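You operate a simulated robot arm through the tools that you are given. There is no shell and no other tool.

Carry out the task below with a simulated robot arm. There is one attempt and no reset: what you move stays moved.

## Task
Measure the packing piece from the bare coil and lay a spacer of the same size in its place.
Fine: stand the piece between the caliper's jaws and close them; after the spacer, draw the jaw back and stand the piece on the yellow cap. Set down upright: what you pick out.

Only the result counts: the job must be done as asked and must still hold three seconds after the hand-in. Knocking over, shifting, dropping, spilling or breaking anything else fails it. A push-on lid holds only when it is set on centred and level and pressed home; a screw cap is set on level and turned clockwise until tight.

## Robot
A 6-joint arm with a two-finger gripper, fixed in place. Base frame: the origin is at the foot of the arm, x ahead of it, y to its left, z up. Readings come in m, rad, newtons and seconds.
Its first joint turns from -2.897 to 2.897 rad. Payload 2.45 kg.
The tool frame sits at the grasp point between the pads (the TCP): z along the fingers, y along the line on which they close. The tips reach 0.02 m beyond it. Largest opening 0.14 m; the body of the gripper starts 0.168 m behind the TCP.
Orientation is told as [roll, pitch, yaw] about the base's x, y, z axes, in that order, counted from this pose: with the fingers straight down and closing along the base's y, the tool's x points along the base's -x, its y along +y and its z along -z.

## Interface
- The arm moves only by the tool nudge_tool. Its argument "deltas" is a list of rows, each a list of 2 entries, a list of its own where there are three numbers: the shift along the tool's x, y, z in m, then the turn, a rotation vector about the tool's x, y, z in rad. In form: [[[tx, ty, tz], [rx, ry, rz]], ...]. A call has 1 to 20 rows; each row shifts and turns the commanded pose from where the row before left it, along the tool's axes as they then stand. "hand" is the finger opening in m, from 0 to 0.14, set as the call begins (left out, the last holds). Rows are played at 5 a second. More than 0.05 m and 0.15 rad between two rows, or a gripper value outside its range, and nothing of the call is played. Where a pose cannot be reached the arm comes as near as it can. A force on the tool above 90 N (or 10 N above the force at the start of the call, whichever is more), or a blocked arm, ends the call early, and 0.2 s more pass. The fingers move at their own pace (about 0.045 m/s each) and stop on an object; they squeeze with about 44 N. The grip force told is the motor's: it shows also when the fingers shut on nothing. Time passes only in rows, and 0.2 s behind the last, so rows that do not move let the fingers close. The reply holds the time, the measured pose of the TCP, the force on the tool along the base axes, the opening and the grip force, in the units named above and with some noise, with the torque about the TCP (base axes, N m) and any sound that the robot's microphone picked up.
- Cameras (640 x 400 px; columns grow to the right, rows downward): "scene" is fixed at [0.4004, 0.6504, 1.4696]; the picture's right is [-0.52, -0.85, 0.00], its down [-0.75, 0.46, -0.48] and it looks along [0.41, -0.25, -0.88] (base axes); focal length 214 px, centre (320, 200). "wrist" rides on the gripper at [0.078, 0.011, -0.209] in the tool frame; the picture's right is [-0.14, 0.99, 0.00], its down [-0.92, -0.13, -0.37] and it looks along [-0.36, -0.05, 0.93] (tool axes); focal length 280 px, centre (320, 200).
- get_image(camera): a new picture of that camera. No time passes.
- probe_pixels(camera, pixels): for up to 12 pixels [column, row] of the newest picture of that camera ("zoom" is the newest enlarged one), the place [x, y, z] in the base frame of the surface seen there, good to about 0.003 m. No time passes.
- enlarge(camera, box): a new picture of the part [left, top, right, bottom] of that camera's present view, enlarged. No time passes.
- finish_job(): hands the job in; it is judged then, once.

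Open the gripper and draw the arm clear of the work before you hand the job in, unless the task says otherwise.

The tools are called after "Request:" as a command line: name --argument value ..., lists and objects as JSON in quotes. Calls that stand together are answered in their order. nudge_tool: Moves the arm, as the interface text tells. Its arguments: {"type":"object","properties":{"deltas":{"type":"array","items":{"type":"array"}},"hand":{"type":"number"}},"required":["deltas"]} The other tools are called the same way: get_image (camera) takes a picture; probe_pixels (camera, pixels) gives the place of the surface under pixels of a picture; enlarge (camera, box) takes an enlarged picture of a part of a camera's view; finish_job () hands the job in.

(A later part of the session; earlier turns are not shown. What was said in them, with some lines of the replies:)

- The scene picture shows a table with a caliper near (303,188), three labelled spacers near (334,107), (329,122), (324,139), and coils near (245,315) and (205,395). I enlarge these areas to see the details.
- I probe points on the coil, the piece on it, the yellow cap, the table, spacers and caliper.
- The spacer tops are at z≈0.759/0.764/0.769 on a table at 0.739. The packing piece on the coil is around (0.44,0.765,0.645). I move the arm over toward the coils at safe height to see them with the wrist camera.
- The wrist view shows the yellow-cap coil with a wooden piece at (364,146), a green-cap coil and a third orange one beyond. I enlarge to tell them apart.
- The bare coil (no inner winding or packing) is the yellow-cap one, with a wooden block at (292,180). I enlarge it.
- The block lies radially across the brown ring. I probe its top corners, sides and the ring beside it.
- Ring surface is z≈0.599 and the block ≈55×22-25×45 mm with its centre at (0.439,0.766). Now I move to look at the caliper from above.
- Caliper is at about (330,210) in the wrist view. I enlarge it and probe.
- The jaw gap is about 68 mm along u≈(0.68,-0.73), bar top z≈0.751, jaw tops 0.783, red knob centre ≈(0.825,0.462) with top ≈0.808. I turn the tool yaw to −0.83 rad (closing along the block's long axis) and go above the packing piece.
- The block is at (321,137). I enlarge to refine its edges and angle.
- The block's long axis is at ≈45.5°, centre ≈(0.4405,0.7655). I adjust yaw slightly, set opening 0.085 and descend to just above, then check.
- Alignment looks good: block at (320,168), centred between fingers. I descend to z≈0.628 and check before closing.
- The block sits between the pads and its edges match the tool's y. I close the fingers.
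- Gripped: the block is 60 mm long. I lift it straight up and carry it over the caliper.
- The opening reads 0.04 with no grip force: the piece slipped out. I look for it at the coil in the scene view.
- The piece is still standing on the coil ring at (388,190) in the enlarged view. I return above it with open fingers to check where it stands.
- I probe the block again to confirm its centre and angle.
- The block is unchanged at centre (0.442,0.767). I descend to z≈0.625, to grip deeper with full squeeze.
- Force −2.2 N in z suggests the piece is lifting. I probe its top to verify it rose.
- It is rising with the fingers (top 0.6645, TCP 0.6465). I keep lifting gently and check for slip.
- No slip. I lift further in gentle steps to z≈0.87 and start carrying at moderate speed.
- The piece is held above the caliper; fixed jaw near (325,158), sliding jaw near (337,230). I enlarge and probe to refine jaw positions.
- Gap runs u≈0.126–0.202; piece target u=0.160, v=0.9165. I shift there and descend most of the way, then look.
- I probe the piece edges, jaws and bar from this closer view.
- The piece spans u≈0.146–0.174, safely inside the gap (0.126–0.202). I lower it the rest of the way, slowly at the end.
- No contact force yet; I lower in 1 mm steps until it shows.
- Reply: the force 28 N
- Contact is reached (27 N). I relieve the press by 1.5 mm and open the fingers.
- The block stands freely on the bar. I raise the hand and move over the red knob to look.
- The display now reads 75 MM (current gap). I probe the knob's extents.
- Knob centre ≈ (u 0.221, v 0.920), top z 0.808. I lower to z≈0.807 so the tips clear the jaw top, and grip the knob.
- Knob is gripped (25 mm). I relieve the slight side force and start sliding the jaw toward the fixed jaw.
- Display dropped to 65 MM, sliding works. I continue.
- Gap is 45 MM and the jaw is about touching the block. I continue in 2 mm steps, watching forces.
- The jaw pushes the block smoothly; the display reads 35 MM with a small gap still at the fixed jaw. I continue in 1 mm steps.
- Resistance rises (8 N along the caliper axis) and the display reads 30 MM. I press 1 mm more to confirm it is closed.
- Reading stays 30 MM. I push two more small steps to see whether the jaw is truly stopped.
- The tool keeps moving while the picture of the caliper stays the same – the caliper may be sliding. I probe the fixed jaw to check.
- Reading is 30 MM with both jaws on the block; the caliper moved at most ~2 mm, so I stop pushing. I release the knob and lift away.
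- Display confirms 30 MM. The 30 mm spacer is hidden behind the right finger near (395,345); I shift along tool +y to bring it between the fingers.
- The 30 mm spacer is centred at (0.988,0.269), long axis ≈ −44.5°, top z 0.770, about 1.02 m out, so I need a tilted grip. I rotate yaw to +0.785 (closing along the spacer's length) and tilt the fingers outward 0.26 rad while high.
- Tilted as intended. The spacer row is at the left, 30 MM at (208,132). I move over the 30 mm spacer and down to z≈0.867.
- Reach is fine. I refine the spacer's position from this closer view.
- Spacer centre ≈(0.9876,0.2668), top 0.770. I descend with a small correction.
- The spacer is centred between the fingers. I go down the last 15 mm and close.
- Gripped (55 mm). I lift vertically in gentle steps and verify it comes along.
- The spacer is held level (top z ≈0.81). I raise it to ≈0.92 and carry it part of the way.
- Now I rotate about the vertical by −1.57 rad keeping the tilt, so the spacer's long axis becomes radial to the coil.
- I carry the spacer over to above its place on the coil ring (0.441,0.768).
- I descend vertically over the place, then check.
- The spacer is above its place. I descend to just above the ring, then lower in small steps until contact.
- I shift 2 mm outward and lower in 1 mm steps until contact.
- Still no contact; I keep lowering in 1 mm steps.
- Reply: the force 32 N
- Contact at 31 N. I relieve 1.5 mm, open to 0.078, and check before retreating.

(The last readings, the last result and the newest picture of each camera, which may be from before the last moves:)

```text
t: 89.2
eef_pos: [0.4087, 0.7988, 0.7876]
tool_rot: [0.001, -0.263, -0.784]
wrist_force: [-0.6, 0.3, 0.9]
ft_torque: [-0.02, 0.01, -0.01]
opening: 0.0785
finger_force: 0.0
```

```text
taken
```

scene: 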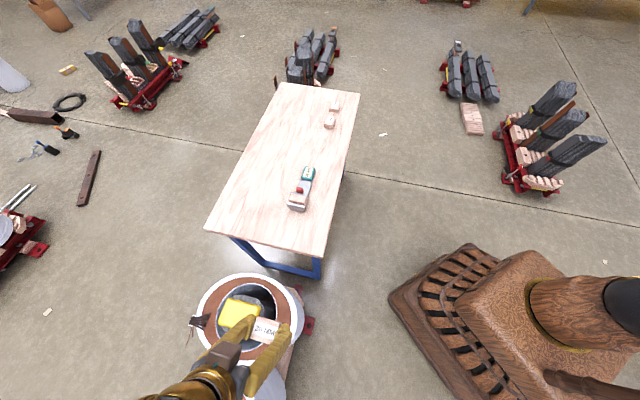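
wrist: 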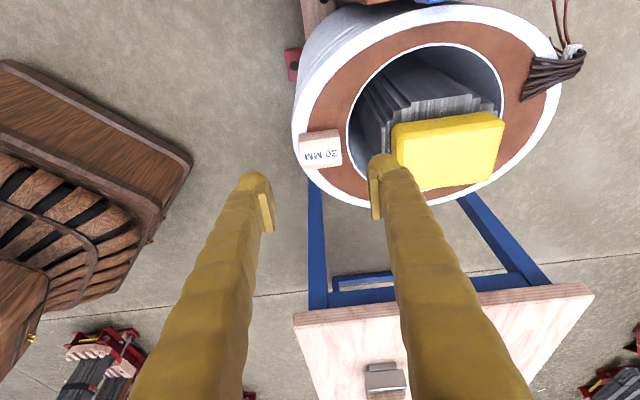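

The spacer lies on the ring at (320,150) label up. I check its position and height.

Request:
enlarge --camera "wrist" --box '[280, 110, 360, 190]'

Request:
probe_pixels --camera "wrist" --pixels '[[303, 143], [338, 137], [306, 163], [338, 157], [320, 150]]'

```text
5.00 times, centred on (320, 150) of wrist
```

zoom: 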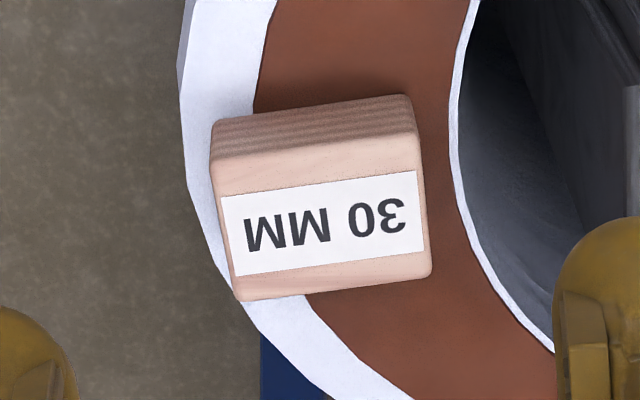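

```text
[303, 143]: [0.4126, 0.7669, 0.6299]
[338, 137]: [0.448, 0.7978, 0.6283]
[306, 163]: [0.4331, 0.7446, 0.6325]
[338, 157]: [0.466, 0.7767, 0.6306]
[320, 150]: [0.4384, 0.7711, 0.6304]
```

The spacer lies flat, label up, in the piece's place. Now I straighten the tool, rise, and return to the caliper knob.

Request:
nudge_tool --deltas '[[[0, 0, -0.02], [0, 0.131, 0]], [[0, 0, -0.02], [0, 0.131, 0]], [[0, 0, -0.04], [0, 0, 0.038]], [[0, 0, -0.04], [0, 0, 0]], [[0, 0, -0.03], [0, 0, 0]], [[-0.0403, 0.0062, 0], [0, 0, 0]], [[-0.0403, 0.0062, 0], [0, 0, 0]], [[-0.0403, 0.0062, 0], [0, 0, 0]], [[-0.0403, 0.0062, 0], [0, 0, 0]], [[-0.0403, 0.0062, 0], [0, 0, 0]], [[-0.0403, 0.0062, 0], [0, 0, 0]], [[-0.0403, 0.0062, 0], [0, 0, 0]], [[-0.0403, 0.0062, 0], [0, 0, 0]], [[-0.0403, 0.0062, 0], [0, 0, 0]], [[-0.0403, 0.0062, 0], [0, 0, 0]], [[-0.0403, 0.0062, 0], [0, 0, 0]], [[-0.0403, 0.0062, 0], [0, 0, 0]], [[0, 0, 0], [0, 0, 0]]]' --hand 0.07

Request:
get_image --camera "wrist"

Request:
enlarge --camera "scene" --box '[180, 260, 340, 400]'

```text
t: 93.0
eef_pos: [0.7872, 0.4999, 0.9359]
tool_rot: [0.0, 0.001, -0.822]
wrist_force: [-1.1, 0.5, -0.8]
ft_torque: [0.04, 0.01, -0.02]
opening: 0.07
finger_force: 0.1
```

```text
taken
```

wrist: 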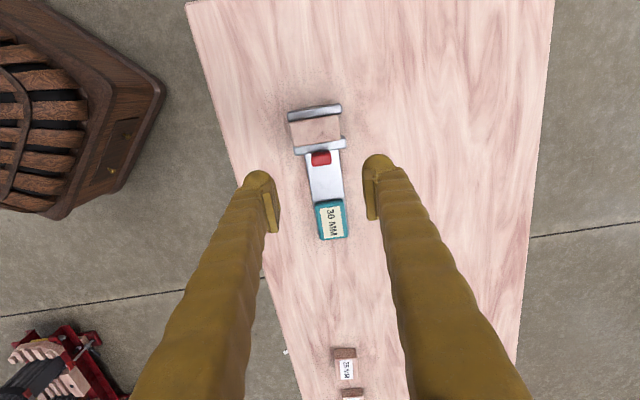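

```text
2.86 times, centred on (260, 330) of scene
```

zoom: 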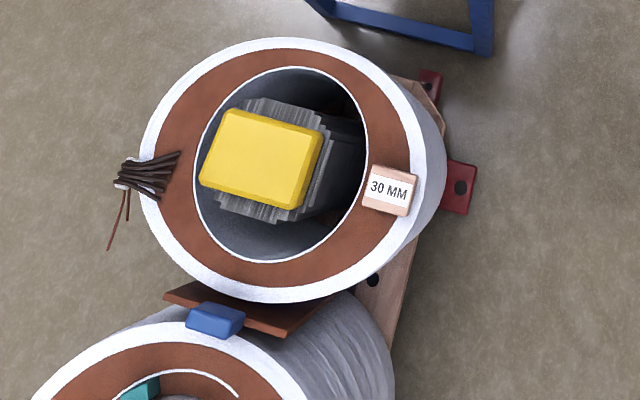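

The spacer sits well in the scene view. I locate the knob precisely.

Request:
enlarge --camera "wrist" --box '[275, 95, 365, 185]'

Request:
probe_pixels --camera "wrist" --pixels '[[314, 158], [329, 156], [321, 158], [315, 163], [330, 161], [322, 153], [292, 110], [340, 105], [315, 110], [325, 200], [330, 238], [320, 131]]'

```text
4.44 times, centred on (320, 140) of wrist
```

zoom: 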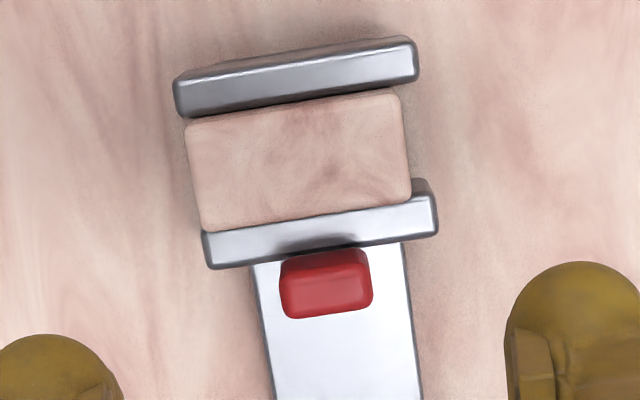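

```text
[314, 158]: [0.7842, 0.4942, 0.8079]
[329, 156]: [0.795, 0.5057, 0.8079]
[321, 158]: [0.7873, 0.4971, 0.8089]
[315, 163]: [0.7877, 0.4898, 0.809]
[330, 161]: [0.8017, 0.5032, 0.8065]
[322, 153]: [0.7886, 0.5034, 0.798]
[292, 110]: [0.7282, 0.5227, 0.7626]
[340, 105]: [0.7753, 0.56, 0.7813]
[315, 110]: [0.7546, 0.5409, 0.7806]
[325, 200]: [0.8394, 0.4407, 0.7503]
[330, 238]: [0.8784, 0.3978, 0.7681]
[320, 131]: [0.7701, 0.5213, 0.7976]
```

Knob is at u≈0.173, v≈0.919. I align and descend to the same grip height as before.

Request:
nudge_tool --deltas '[[[-0.0086, 0.002, 0.03], [0, 0, 0]], [[0, 0, 0.03], [0, 0, 0]], [[0, 0, 0.03], [0, 0, 0]], [[0, 0, 0], [0, 0, 0]]]' --hand 0.06

Request:
enlarge --camera "wrist" --box '[250, 90, 390, 250]'

```text
t: 94.0
eef_pos: [0.7942, 0.4958, 0.846]
tool_rot: [0.0, -0.001, -0.825]
wrist_force: [0.2, 0.0, -0.2]
ft_torque: [-0.02, 0.0, -0.01]
opening: 0.0602
finger_force: 0.0
```

```text
2.50 times, centred on (320, 170) of wrist
```

zoom: 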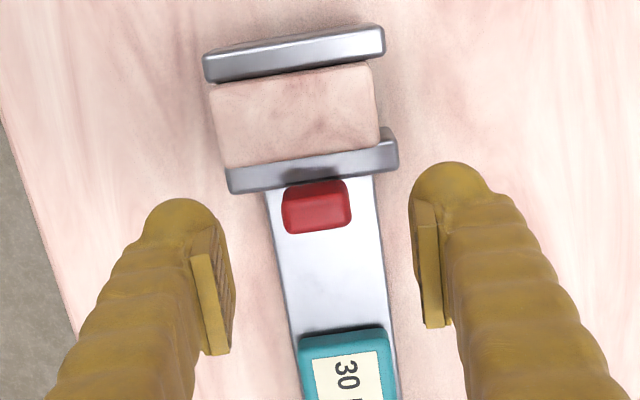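

Aligned. I lower the last 38 mm, grip the knob and draw the jaw back gently.

Request:
nudge_tool --deltas '[[[0, 0, 0.02], [0, 0, 0]], [[0, 0, 0.018], [0, 0, 0]], [[0, 0, 0], [0, 0, 0]]]' --hand 0.06

Request:
nudge_tool --deltas '[[[0, 0, 0], [0, 0, 0]], [[0, 0, 0], [0, 0, 0]], [[0, 0, 0], [0, 0, 0]], [[0, 0, 0], [0, 0, 0]]]' --hand 0.0

Request:
nudge_tool --deltas '[[[-0.001, 0, 0], [0, 0, 0]], [[-0.002, 0, 0], [0, 0, 0]], [[-0.003, 0, 0], [0, 0, 0]], [[-0.003, 0, 0], [0, 0, 0]], [[0, 0, 0], [0, 0, 0]]]'

Request:
get_image --camera "wrist"

```text
t: 94.8
eef_pos: [0.7938, 0.4956, 0.8084]
tool_rot: [-0.001, 0.0, -0.824]
wrist_force: [-0.1, 0.3, -0.3]
ft_torque: [-0.04, 0.03, 0.0]
opening: 0.0602
finger_force: 0.1
```

```text
t: 95.8
eef_pos: [0.7943, 0.4944, 0.8081]
tool_rot: [-0.002, -0.001, -0.825]
wrist_force: [-6.0, -5.0, 0.5]
ft_torque: [0.02, 0.16, 0.02]
opening: 0.025
finger_force: 41.0
```

```text
t: 97.0
eef_pos: [0.8002, 0.4893, 0.8081]
tool_rot: [0.001, 0.0, -0.823]
wrist_force: [-2.3, -2.4, 3.3]
ft_torque: [0.01, 0.05, 0.19]
opening: 0.0249
finger_force: 43.6
```

```text
taken
```

wrist: 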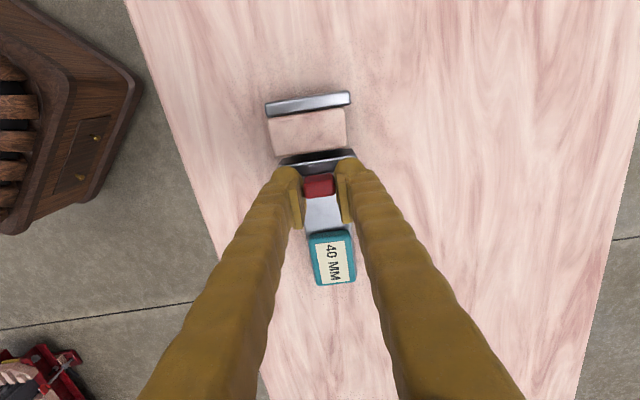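

The jaw is moving back (40 MM), the block stays at the fixed jaw. I continue drawing back.

Request:
nudge_tool --deltas '[[[-0.004, 0, 0], [0, 0, 0]], [[-0.004, 0, 0], [0, 0, 0]], [[-0.004, 0, 0], [0, 0, 0]], [[-0.004, 0, 0], [0, 0, 0]], [[-0.004, 0, 0], [0, 0, 0]], [[-0.004, 0, 0], [0, 0, 0]], [[-0.004, 0, 0], [0, 0, 0]], [[-0.003, 0, 0], [0, 0, 0]], [[-0.002, 0, 0], [0, 0, 0]], [[0, 0, 0], [0, 0, 0]]]'

Request:
get_image --camera "wrist"

```text
t: 99.2
eef_pos: [0.8229, 0.4641, 0.8073]
tool_rot: [-0.002, 0.001, -0.825]
wrist_force: [-0.7, -0.9, 0.5]
ft_torque: [-0.02, 0.04, 0.19]
opening: 0.0246
finger_force: 44.2
```

```text
taken
```

wrist: 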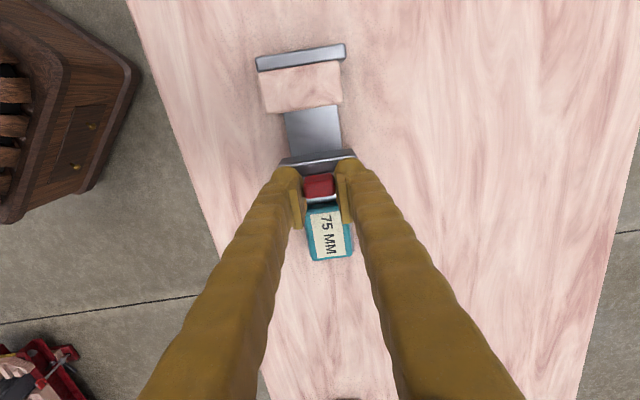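

Jaw is back at 75 MM. I check whether the fixed jaw has shifted from its original place.

Request:
enlarge --camera "wrist" --box '[245, 30, 355, 130]'

Request:
probe_pixels --camera "wrist" --pixels '[[260, 65], [343, 52], [300, 53], [300, 58], [300, 63], [300, 75], [300, 85], [300, 105], [262, 78], [340, 68], [270, 110], [338, 102]]'

```text
4.00 times, centred on (300, 80) of wrist
```

zoom: 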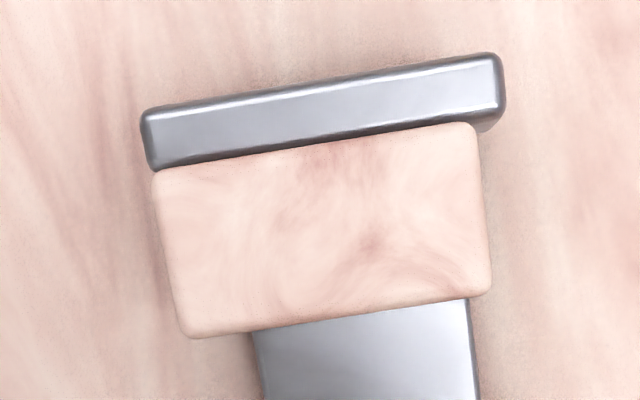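

```text
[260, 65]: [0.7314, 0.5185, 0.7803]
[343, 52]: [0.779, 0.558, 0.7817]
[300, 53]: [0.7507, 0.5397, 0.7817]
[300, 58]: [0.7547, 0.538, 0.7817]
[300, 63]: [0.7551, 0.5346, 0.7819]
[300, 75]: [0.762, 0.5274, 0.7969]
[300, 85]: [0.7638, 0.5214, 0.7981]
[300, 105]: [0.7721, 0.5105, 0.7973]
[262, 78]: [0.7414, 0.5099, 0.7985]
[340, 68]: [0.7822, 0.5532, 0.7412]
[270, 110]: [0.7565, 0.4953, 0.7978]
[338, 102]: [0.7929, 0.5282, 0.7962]
```

The fixed jaw is within ~1–2 mm of its original place. I release the knob, rise, and go above the block, offset 8 mm toward the free side so the fingers clear the fixed jaw.

Request:
nudge_tool --deltas '[[[0, 0, 0], [0, 0, 0]], [[0, 0, 0], [0, 0, 0]], [[0, 0, 0], [0, 0, 0]]]' --hand 0.06

Request:
nudge_tool --deltas '[[[0, 0, -0.02], [0, 0, 0]], [[0, 0, -0.04], [0, 0, 0]], [[0.0362, -0.001, 0], [0, 0, 0]], [[0.0362, -0.001, 0], [0, 0, 0]], [[0, 0, 0], [0, 0, 0]]]' --hand 0.085

Request:
get_image --camera "wrist"

Request:
enlarge --camera "wrist" --box '[250, 110, 390, 250]'

```text
t: 100.0
eef_pos: [0.8229, 0.4637, 0.8082]
tool_rot: [0.001, 0.001, -0.825]
wrist_force: [0.9, -0.5, -0.2]
ft_torque: [0.04, 0.02, 0.03]
opening: 0.0599
finger_force: 0.0
```

```text
t: 101.2
eef_pos: [0.7721, 0.5165, 0.8677]
tool_rot: [-0.001, 0.0, -0.823]
wrist_force: [0.6, -0.1, 1.1]
ft_torque: [-0.01, -0.02, 0.0]
opening: 0.0849
finger_force: 0.1
```

```text
taken
```

wrist: 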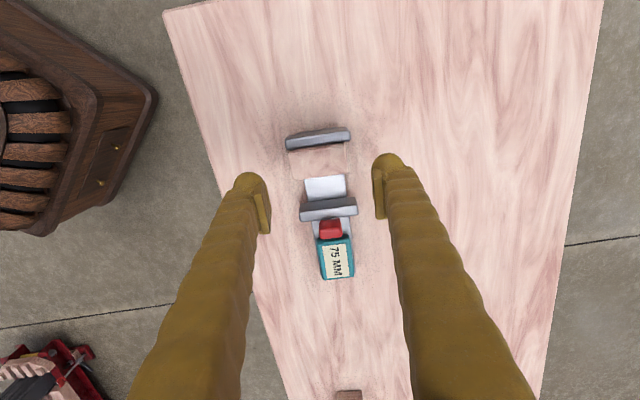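

```text
2.86 times, centred on (320, 180) of wrist
```

zoom: 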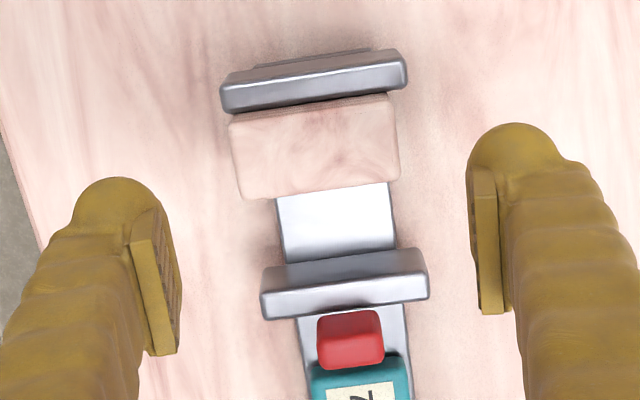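

Request:
probe_pixels --camera "zoom" --pixels '[[232, 125], [392, 100], [245, 195], [396, 178], [320, 185], [315, 110], [225, 105], [405, 82], [315, 92], [315, 70], [330, 250], [345, 265]]'

```text
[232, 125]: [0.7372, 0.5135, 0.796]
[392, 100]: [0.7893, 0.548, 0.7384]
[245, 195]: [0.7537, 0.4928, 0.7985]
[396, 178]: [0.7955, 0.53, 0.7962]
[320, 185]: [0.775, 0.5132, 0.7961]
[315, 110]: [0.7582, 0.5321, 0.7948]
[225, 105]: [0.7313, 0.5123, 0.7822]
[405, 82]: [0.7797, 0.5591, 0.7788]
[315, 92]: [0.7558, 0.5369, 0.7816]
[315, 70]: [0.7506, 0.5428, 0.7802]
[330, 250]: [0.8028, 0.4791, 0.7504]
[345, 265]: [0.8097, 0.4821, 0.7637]
```

Piece spans u≈0.1235–0.1535; fingers (front edge ≈0.128) clear the fixed jaw. I descend to z≈0.783 and grip.

Request:
nudge_tool --deltas '[[[0, 0, 0.03], [0, 0, 0]], [[0, 0, 0.03], [0, 0, 0]], [[0, 0, 0.015], [0, 0, 0]], [[0, 0, 0.0095], [0, 0, 0]], [[0, 0, 0], [0, 0, 0]]]' --hand 0.085

Request:
nudge_tool --deltas '[[[0, 0, 0], [0, 0, 0]], [[0, 0, 0], [0, 0, 0]], [[0, 0, 0], [0, 0, 0]], [[0, 0, 0], [0, 0, 0]], [[0, 0, 0], [0, 0, 0]]]' --hand 0.0

Request:
get_image --camera "wrist"

```text
t: 102.4
eef_pos: [0.7721, 0.5166, 0.783]
tool_rot: [0.001, 0.0, -0.824]
wrist_force: [0.6, -0.4, -0.4]
ft_torque: [0.03, -0.02, -0.02]
opening: 0.0851
finger_force: 0.1
```

```text
t: 103.6
eef_pos: [0.772, 0.5167, 0.7824]
tool_rot: [0.0, 0.0, -0.824]
wrist_force: [0.9, -0.7, 0.4]
ft_torque: [-0.03, 0.02, 0.03]
opening: 0.0593
finger_force: 43.5
```

```text
taken
```

wrist: 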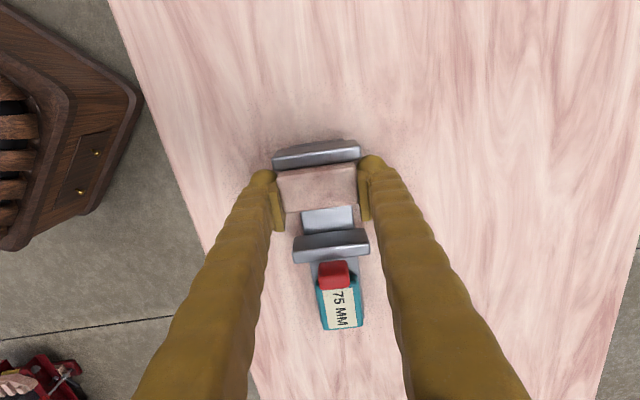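

Gripped at 59 mm. I lift 3 mm, step away from the fixed jaw, then lift gently and check.

Request:
nudge_tool --deltas '[[[0, 0, -0.002], [0, 0, 0]], [[-0.002, 0, -0.002], [0, 0, 0]], [[-0.003, 0, -0.003], [0, 0, 0]], [[0, 0, -0.006], [0, 0, 0]], [[0, 0, -0.01], [0, 0, 0]], [[0, 0, -0.01], [0, 0, 0]], [[0, 0, -0.01], [0, 0, 0]], [[0, 0, -0.01], [0, 0, 0]], [[0, 0, 0], [0, 0, 0]]]'

Request:
get_image --camera "wrist"

Request:
probe_pixels --camera "wrist" --pixels '[[285, 190], [350, 180], [290, 208], [352, 200], [320, 190], [320, 172], [320, 204]]'

```text
t: 105.6
eef_pos: [0.7765, 0.5136, 0.8369]
tool_rot: [0.0, 0.001, -0.824]
wrist_force: [0.3, -0.7, -0.2]
ft_torque: [-0.01, 0.02, 0.02]
opening: 0.0595
finger_force: 44.2
```

```text
taken
```

wrist: 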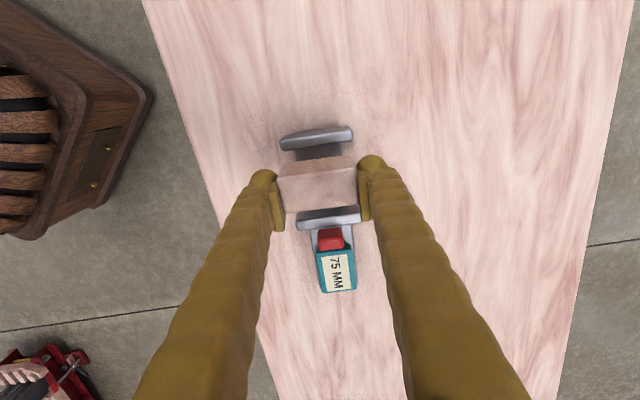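

```text
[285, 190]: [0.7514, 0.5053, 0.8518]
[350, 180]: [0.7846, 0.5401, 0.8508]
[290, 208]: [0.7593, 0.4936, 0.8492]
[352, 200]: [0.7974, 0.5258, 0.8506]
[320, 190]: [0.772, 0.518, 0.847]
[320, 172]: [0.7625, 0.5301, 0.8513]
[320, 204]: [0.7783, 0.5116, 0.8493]
```

The piece is lifted level. I rise a bit more and carry it gently toward the yellow cap (centre ≈(0.5425,0.868), top z≈0.689), watching whether the arm can reach it upright.

Request:
nudge_tool --deltas '[[[0, 0, -0.015], [0, 0, 0]], [[0, 0, -0.02], [0, 0, 0]], [[0, 0, -0.015], [0, 0, 0]], [[0.012, 0.002, 0], [0, 0, 0]], [[0.0245, 0.0041, 0], [0, 0, 0]], [[0.0245, 0.0041, 0], [0, 0, 0]], [[0.0245, 0.0041, 0], [0, 0, 0]], [[0.0245, 0.0041, 0], [0, 0, 0]], [[0.0245, 0.0041, 0], [0, 0, 0]], [[0.0245, 0.0041, 0], [0, 0, 0]], [[0.0245, 0.0041, 0], [0, 0, 0]], [[0.0245, 0.0041, 0], [0, 0, 0]], [[0.0245, 0.0041, 0], [0, 0, 0]], [[0.0245, 0.0041, 0], [0, 0, 0]], [[0.0245, 0.0041, 0], [0, 0, 0]], [[0.0245, 0.0041, 0], [0, 0, 0]], [[0, 0, 0], [0, 0, 0]]]'

Request:
get_image --camera "wrist"

```text
t: 109.2
eef_pos: [0.6056, 0.7735, 0.8863]
tool_rot: [0.0, 0.001, -0.823]
wrist_force: [0.5, -0.3, -0.8]
ft_torque: [0.01, 0.01, 0.0]
opening: 0.0595
finger_force: 44.2
```

```text
taken
```

wrist: 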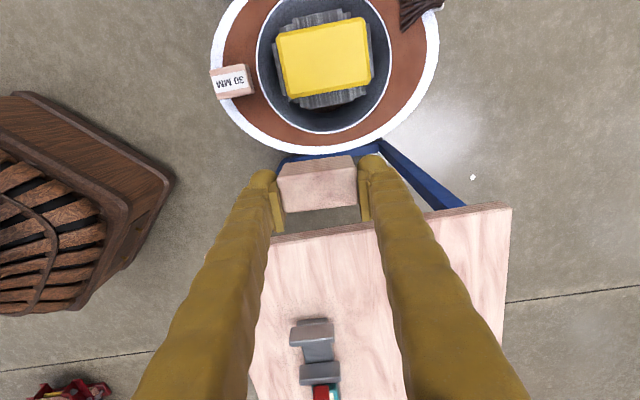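

The reach is still exact at r≈0.98. I probe the cap's corners from here.

Request:
enlarge --camera "wrist" --box '[250, 0, 400, 120]'

Request:
probe_pixels --camera "wrist" --pixels '[[282, 36], [363, 22], [289, 94], [369, 80], [325, 58], [322, 29], [328, 88], [285, 65], [367, 50], [230, 82]]'

```text
3.33 times, centred on (325, 60) of wrist
```

zoom: 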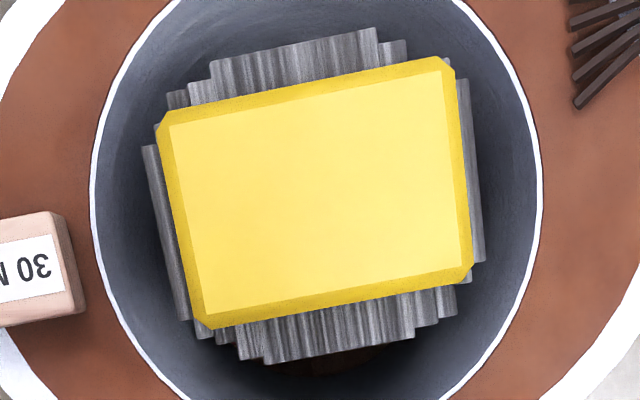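

```text
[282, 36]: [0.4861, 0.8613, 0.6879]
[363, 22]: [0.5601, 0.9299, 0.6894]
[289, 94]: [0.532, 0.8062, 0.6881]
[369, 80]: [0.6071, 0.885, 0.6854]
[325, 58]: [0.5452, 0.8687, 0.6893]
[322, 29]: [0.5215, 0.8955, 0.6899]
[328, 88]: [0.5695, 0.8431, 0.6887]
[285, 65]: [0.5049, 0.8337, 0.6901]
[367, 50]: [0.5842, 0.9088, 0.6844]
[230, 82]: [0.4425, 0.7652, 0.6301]
```

Cap flat top is ≈0.10×0.07 m centred at (0.546,0.870). I move on to above it to test the reach.

Request:
nudge_tool --deltas '[[[0.015, 0.0032, 0], [0, 0, 0]], [[0.0207, 0.0044, 0], [0, 0, 0]], [[0.0207, 0.0044, 0], [0, 0, 0]], [[0.0207, 0.0044, 0], [0, 0, 0]], [[0.0165, 0.0035, 0], [0, 0, 0]], [[0.01, 0.0022, 0], [0, 0, 0]], [[0, 0, 0], [0, 0, 0]]]'

Request:
get_image --camera "wrist"

```text
t: 110.8
eef_pos: [0.5519, 0.8628, 0.8861]
tool_rot: [0.0, -0.001, -0.823]
wrist_force: [0.6, 0.1, -0.2]
ft_torque: [-0.02, 0.01, 0.01]
opening: 0.0594
finger_force: 43.9
```

```text
taken
```

wrist: 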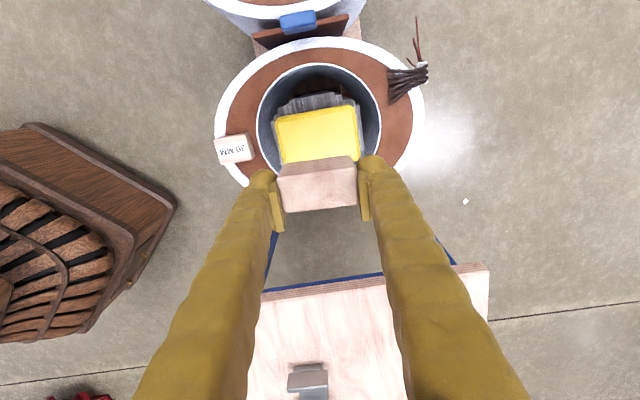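

Reached exactly. I descend in stages, checking that the pose stays exact.

Request:
nudge_tool --deltas '[[[0, 0.0, 0.012], [0, 0, 0]], [[0, 0, 0.02], [0, 0, 0]], [[0, 0, 0.02], [0, 0, 0]], [[0, 0, 0.02], [0, 0, 0]], [[0, 0, 0.02], [0, 0, 0]], [[0, 0, 0.012], [0, 0, 0]], [[0, 0, 0], [0, 0, 0]]]'

Request:
get_image --camera "wrist"

Request:
enlarge --camera "scene" --box '[180, 240, 340, 380]'

```text
t: 112.4
eef_pos: [0.5519, 0.8644, 0.7835]
tool_rot: [0.001, 0.0, -0.824]
wrist_force: [0.3, 0.0, -0.8]
ft_torque: [-0.04, 0.01, 0.02]
opening: 0.0594
finger_force: 44.6
```

```text
taken
```

wrist: 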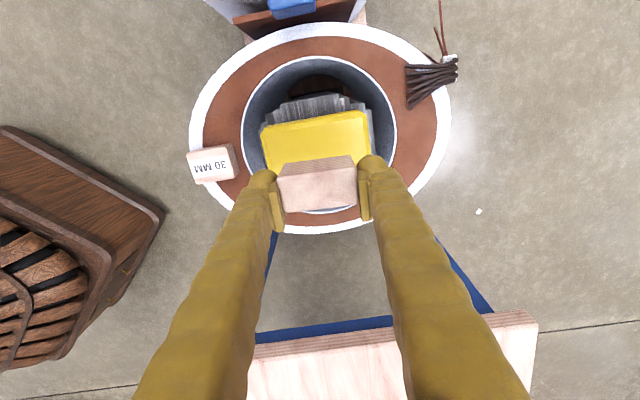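

```text
2.86 times, centred on (260, 310) of scene
```

zoom: 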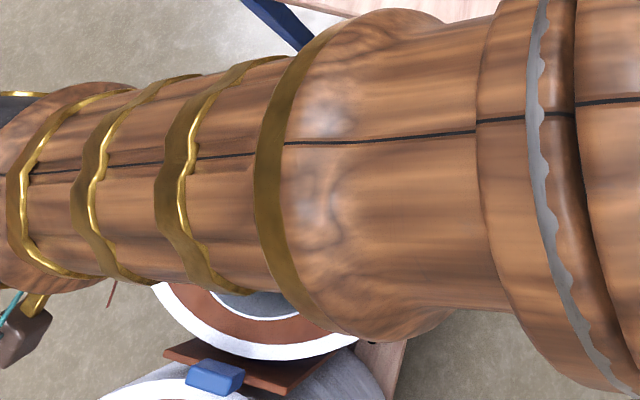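

The pose stays exact. I probe the held piece and cap to check the horizontal alignment.

Request:
probe_pixels --camera "wrist" --pixels '[[282, 182], [350, 170], [290, 208], [353, 203], [320, 190], [270, 130], [360, 115], [285, 150], [355, 140], [212, 163]]'

```text
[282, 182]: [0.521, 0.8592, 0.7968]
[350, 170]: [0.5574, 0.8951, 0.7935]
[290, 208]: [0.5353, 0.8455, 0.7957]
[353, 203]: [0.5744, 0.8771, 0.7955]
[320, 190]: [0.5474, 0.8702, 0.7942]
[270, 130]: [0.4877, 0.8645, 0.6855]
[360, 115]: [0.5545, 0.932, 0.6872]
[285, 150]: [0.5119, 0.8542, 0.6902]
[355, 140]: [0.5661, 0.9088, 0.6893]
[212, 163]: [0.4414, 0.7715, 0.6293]
```

Piece centre (0.547,0.869) matches the cap centre (0.546,0.8705). I descend to just above, then step down to contact.

Request:
nudge_tool --deltas '[[[0, 0.0, 0.015], [0, 0, 0]], [[0, 0, 0.02], [0, 0, 0]], [[0, 0, 0.012], [0, 0, 0]], [[0, 0, 0.008], [0, 0, 0]], [[0, 0, 0], [0, 0, 0]]]'

Request:
nudge_tool --deltas '[[[0, 0, 0.002], [0, 0, 0]], [[0, 0, 0.002], [0, 0, 0]], [[0, 0, 0], [0, 0, 0]]]'

Request:
nudge_tool --deltas '[[[0, 0, 0.001], [0, 0, 0]], [[0, 0, 0.001], [0, 0, 0]], [[0, 0, 0], [0, 0, 0]]]'

Request:
nudge_tool --deltas '[[[0, 0, 0.001], [0, 0, 0]], [[0, 0, 0], [0, 0, 0]]]'

```text
t: 113.6
eef_pos: [0.5509, 0.8637, 0.7273]
tool_rot: [0.001, 0.001, -0.822]
wrist_force: [-0.1, -0.4, -1.0]
ft_torque: [0.0, -0.04, 0.02]
opening: 0.0593
finger_force: 44.1
```

```text
t: 114.4
eef_pos: [0.5504, 0.8644, 0.7229]
tool_rot: [0.0, -0.001, -0.824]
wrist_force: [0.2, -0.4, -0.2]
ft_torque: [-0.04, 0.01, 0.0]
opening: 0.0593
finger_force: 44.5
```

```text
t: 115.2
eef_pos: [0.552, 0.8632, 0.7221]
tool_rot: [-0.001, 0.0, -0.824]
wrist_force: [-0.2, -0.6, 8.7]
ft_torque: [-0.15, 0.28, -0.01]
opening: 0.0594
finger_force: 44.1
```

```text
t: 115.8
eef_pos: [0.5511, 0.8637, 0.7222]
tool_rot: [0.002, 0.0, -0.824]
wrist_force: [-1.5, -1.7, 26.4]
ft_torque: [-0.36, 0.66, 0.01]
opening: 0.0593
finger_force: 44.3
```

Contact at 26 N. I relieve it and open the fingers, then check.

Request:
nudge_tool --deltas '[[[0, 0, -0.0012], [0, 0, 0]], [[0, 0, 0], [0, 0, 0]]]'

Request:
nudge_tool --deltas '[[[0, 0, 0], [0, 0, 0]], [[0, 0, 0], [0, 0, 0]], [[0, 0, 0], [0, 0, 0]]]' --hand 0.08

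Request:
get_image --camera "wrist"

```text
t: 116.4
eef_pos: [0.551, 0.8624, 0.7211]
tool_rot: [-0.001, 0.0, -0.824]
wrist_force: [5.5, 3.5, 13.6]
ft_torque: [0.05, 0.16, -0.07]
opening: 0.0595
finger_force: 44.1
```

```text
t: 117.2
eef_pos: [0.5518, 0.8632, 0.7208]
tool_rot: [-0.001, -0.001, -0.824]
wrist_force: [0.1, 0.7, -0.8]
ft_torque: [-0.04, -0.02, 0.01]
opening: 0.0799
finger_force: 0.0
```

```text
taken
```

wrist: 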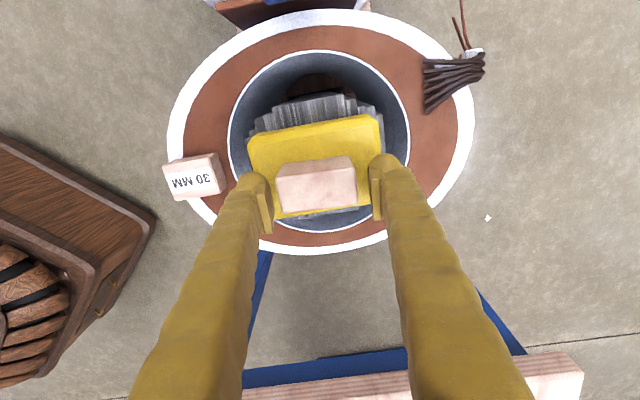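

The piece stands on the cap. I retreat straight up and back toward the table side, then inspect everything.

Request:
nudge_tool --deltas '[[[0, 0, -0.015], [0, 0, 0]], [[0, 0, -0.03], [0, 0, 0]], [[0, 0, -0.04], [0, 0, 0]], [[0, 0, -0.04], [0, 0, 0]], [[0, 0, -0.04], [0, 0, 0]], [[0, 0, -0.04], [0, 0, 0]], [[-0.03, -0.01, -0.02], [0, 0, 0]], [[-0.03, -0.01, -0.02], [0, 0, 0]], [[-0.03, -0.01, -0.02], [0, 0, 0]], [[-0.03, -0.01, 0], [0, 0, 0]], [[0, 0, 0], [0, 0, 0]]]' --hand 0.08

Request:
get_image --camera "wrist"

Request:
enlarge --camera "wrist" --box '[200, 0, 440, 150]'

```text
t: 119.6
eef_pos: [0.6039, 0.7485, 0.9865]
tool_rot: [-0.003, 0.0, -0.825]
wrist_force: [0.2, 0.1, 0.0]
ft_torque: [0.0, 0.01, 0.01]
opening: 0.0798
finger_force: 0.1
```

```text
taken
```

wrist: 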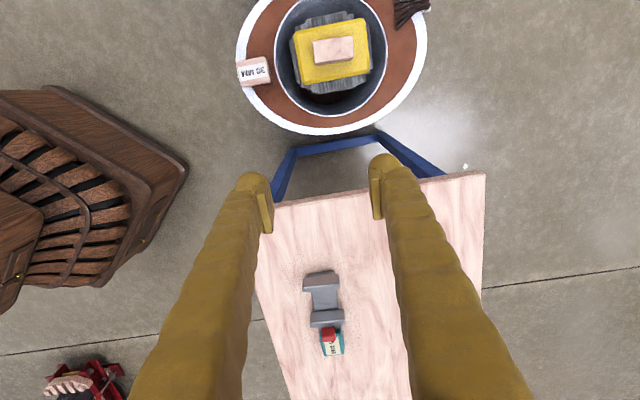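

```text
2.67 times, centred on (320, 75) of wrist
```

zoom: 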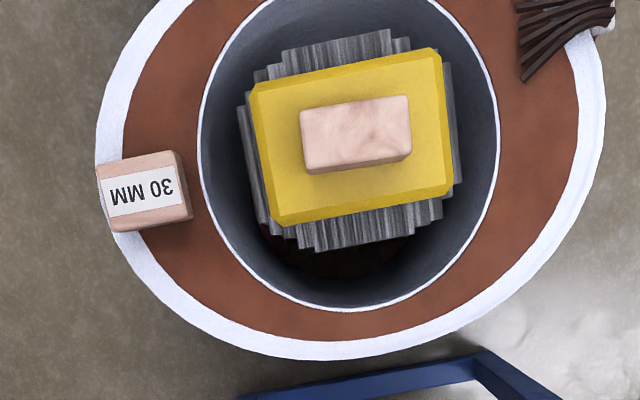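

Everything stands in place: piece centred on the yellow cap, spacer on the ring, jaw open. I draw the arm clear and take a last look from the scene camera.

Request:
nudge_tool --deltas '[[[0, 0, -0.04], [0, 0, 0]], [[0, 0, -0.04], [0, 0, 0]], [[-0.03, -0.03, 0], [0, 0, 0]], [[-0.03, -0.03, 0], [0, 0, 0]], [[-0.03, -0.03, 0], [0, 0, 0]], [[-0.03, -0.03, 0], [0, 0, 0]], [[-0.03, -0.03, 0], [0, 0, 0]], [[-0.03, -0.03, 0], [0, 0, 0]], [[-0.03, -0.03, 0], [0, 0, 0]], [[-0.03, -0.03, 0], [0, 0, 0]], [[-0.03, -0.03, 0], [0, 0, 0]], [[0, 0, 0], [0, 0, 0]]]' --hand 0.12

Request:
enlarge --camera "scene" --box '[180, 260, 340, 400]'

Request:
get_image --camera "scene"

```text
t: 122.2
eef_pos: [0.5887, 0.3666, 1.0677]
tool_rot: [-0.002, 0.0, -0.824]
wrist_force: [0.0, 0.4, -0.1]
ft_torque: [-0.04, 0.0, 0.0]
opening: 0.1199
finger_force: 0.1
```

```text
2.86 times, centred on (260, 330) of scene
```

zoom: 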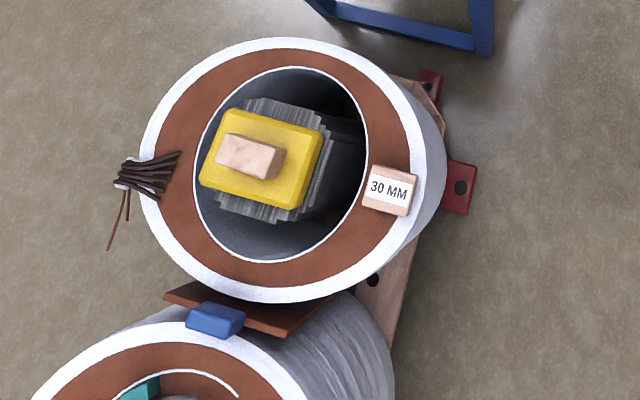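

```text
taken
```

scene: 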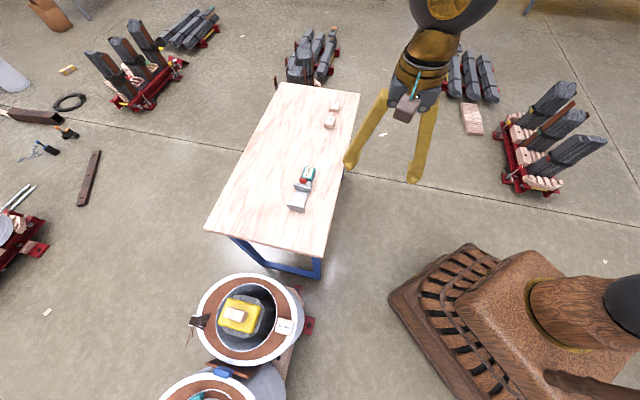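

The piece is standing on the yellow cap at (250,157), the 30 MM spacer is on the coil at (388,190), the jaw is drawn back, and the arm is clear. I hand the job in.

Request:
finish_job

```text
The job is handed in.
```

The packing piece from the bare coil measured 30 mm in the caliper, and the 30 MM spacer now lies in its place on the coil. The spacer is flat, label up, and within about 5 mm of where the piece stood. The piece itself stands centred on the yellow cap.

The jaw is drawn back to 75 mm, where it began, and the arm is open and clear. I handed the job in, but the reply did not say whether it passed.

- **First grip slipped:** on the first lift the piece slid out of the fingers. It stayed standing on the ring where it had been, and the second grip held.
- **Caliper moved slightly:** closing the jaw onto the piece pushed the caliper about 1–3 mm along the table. I stopped pushing and left it there.
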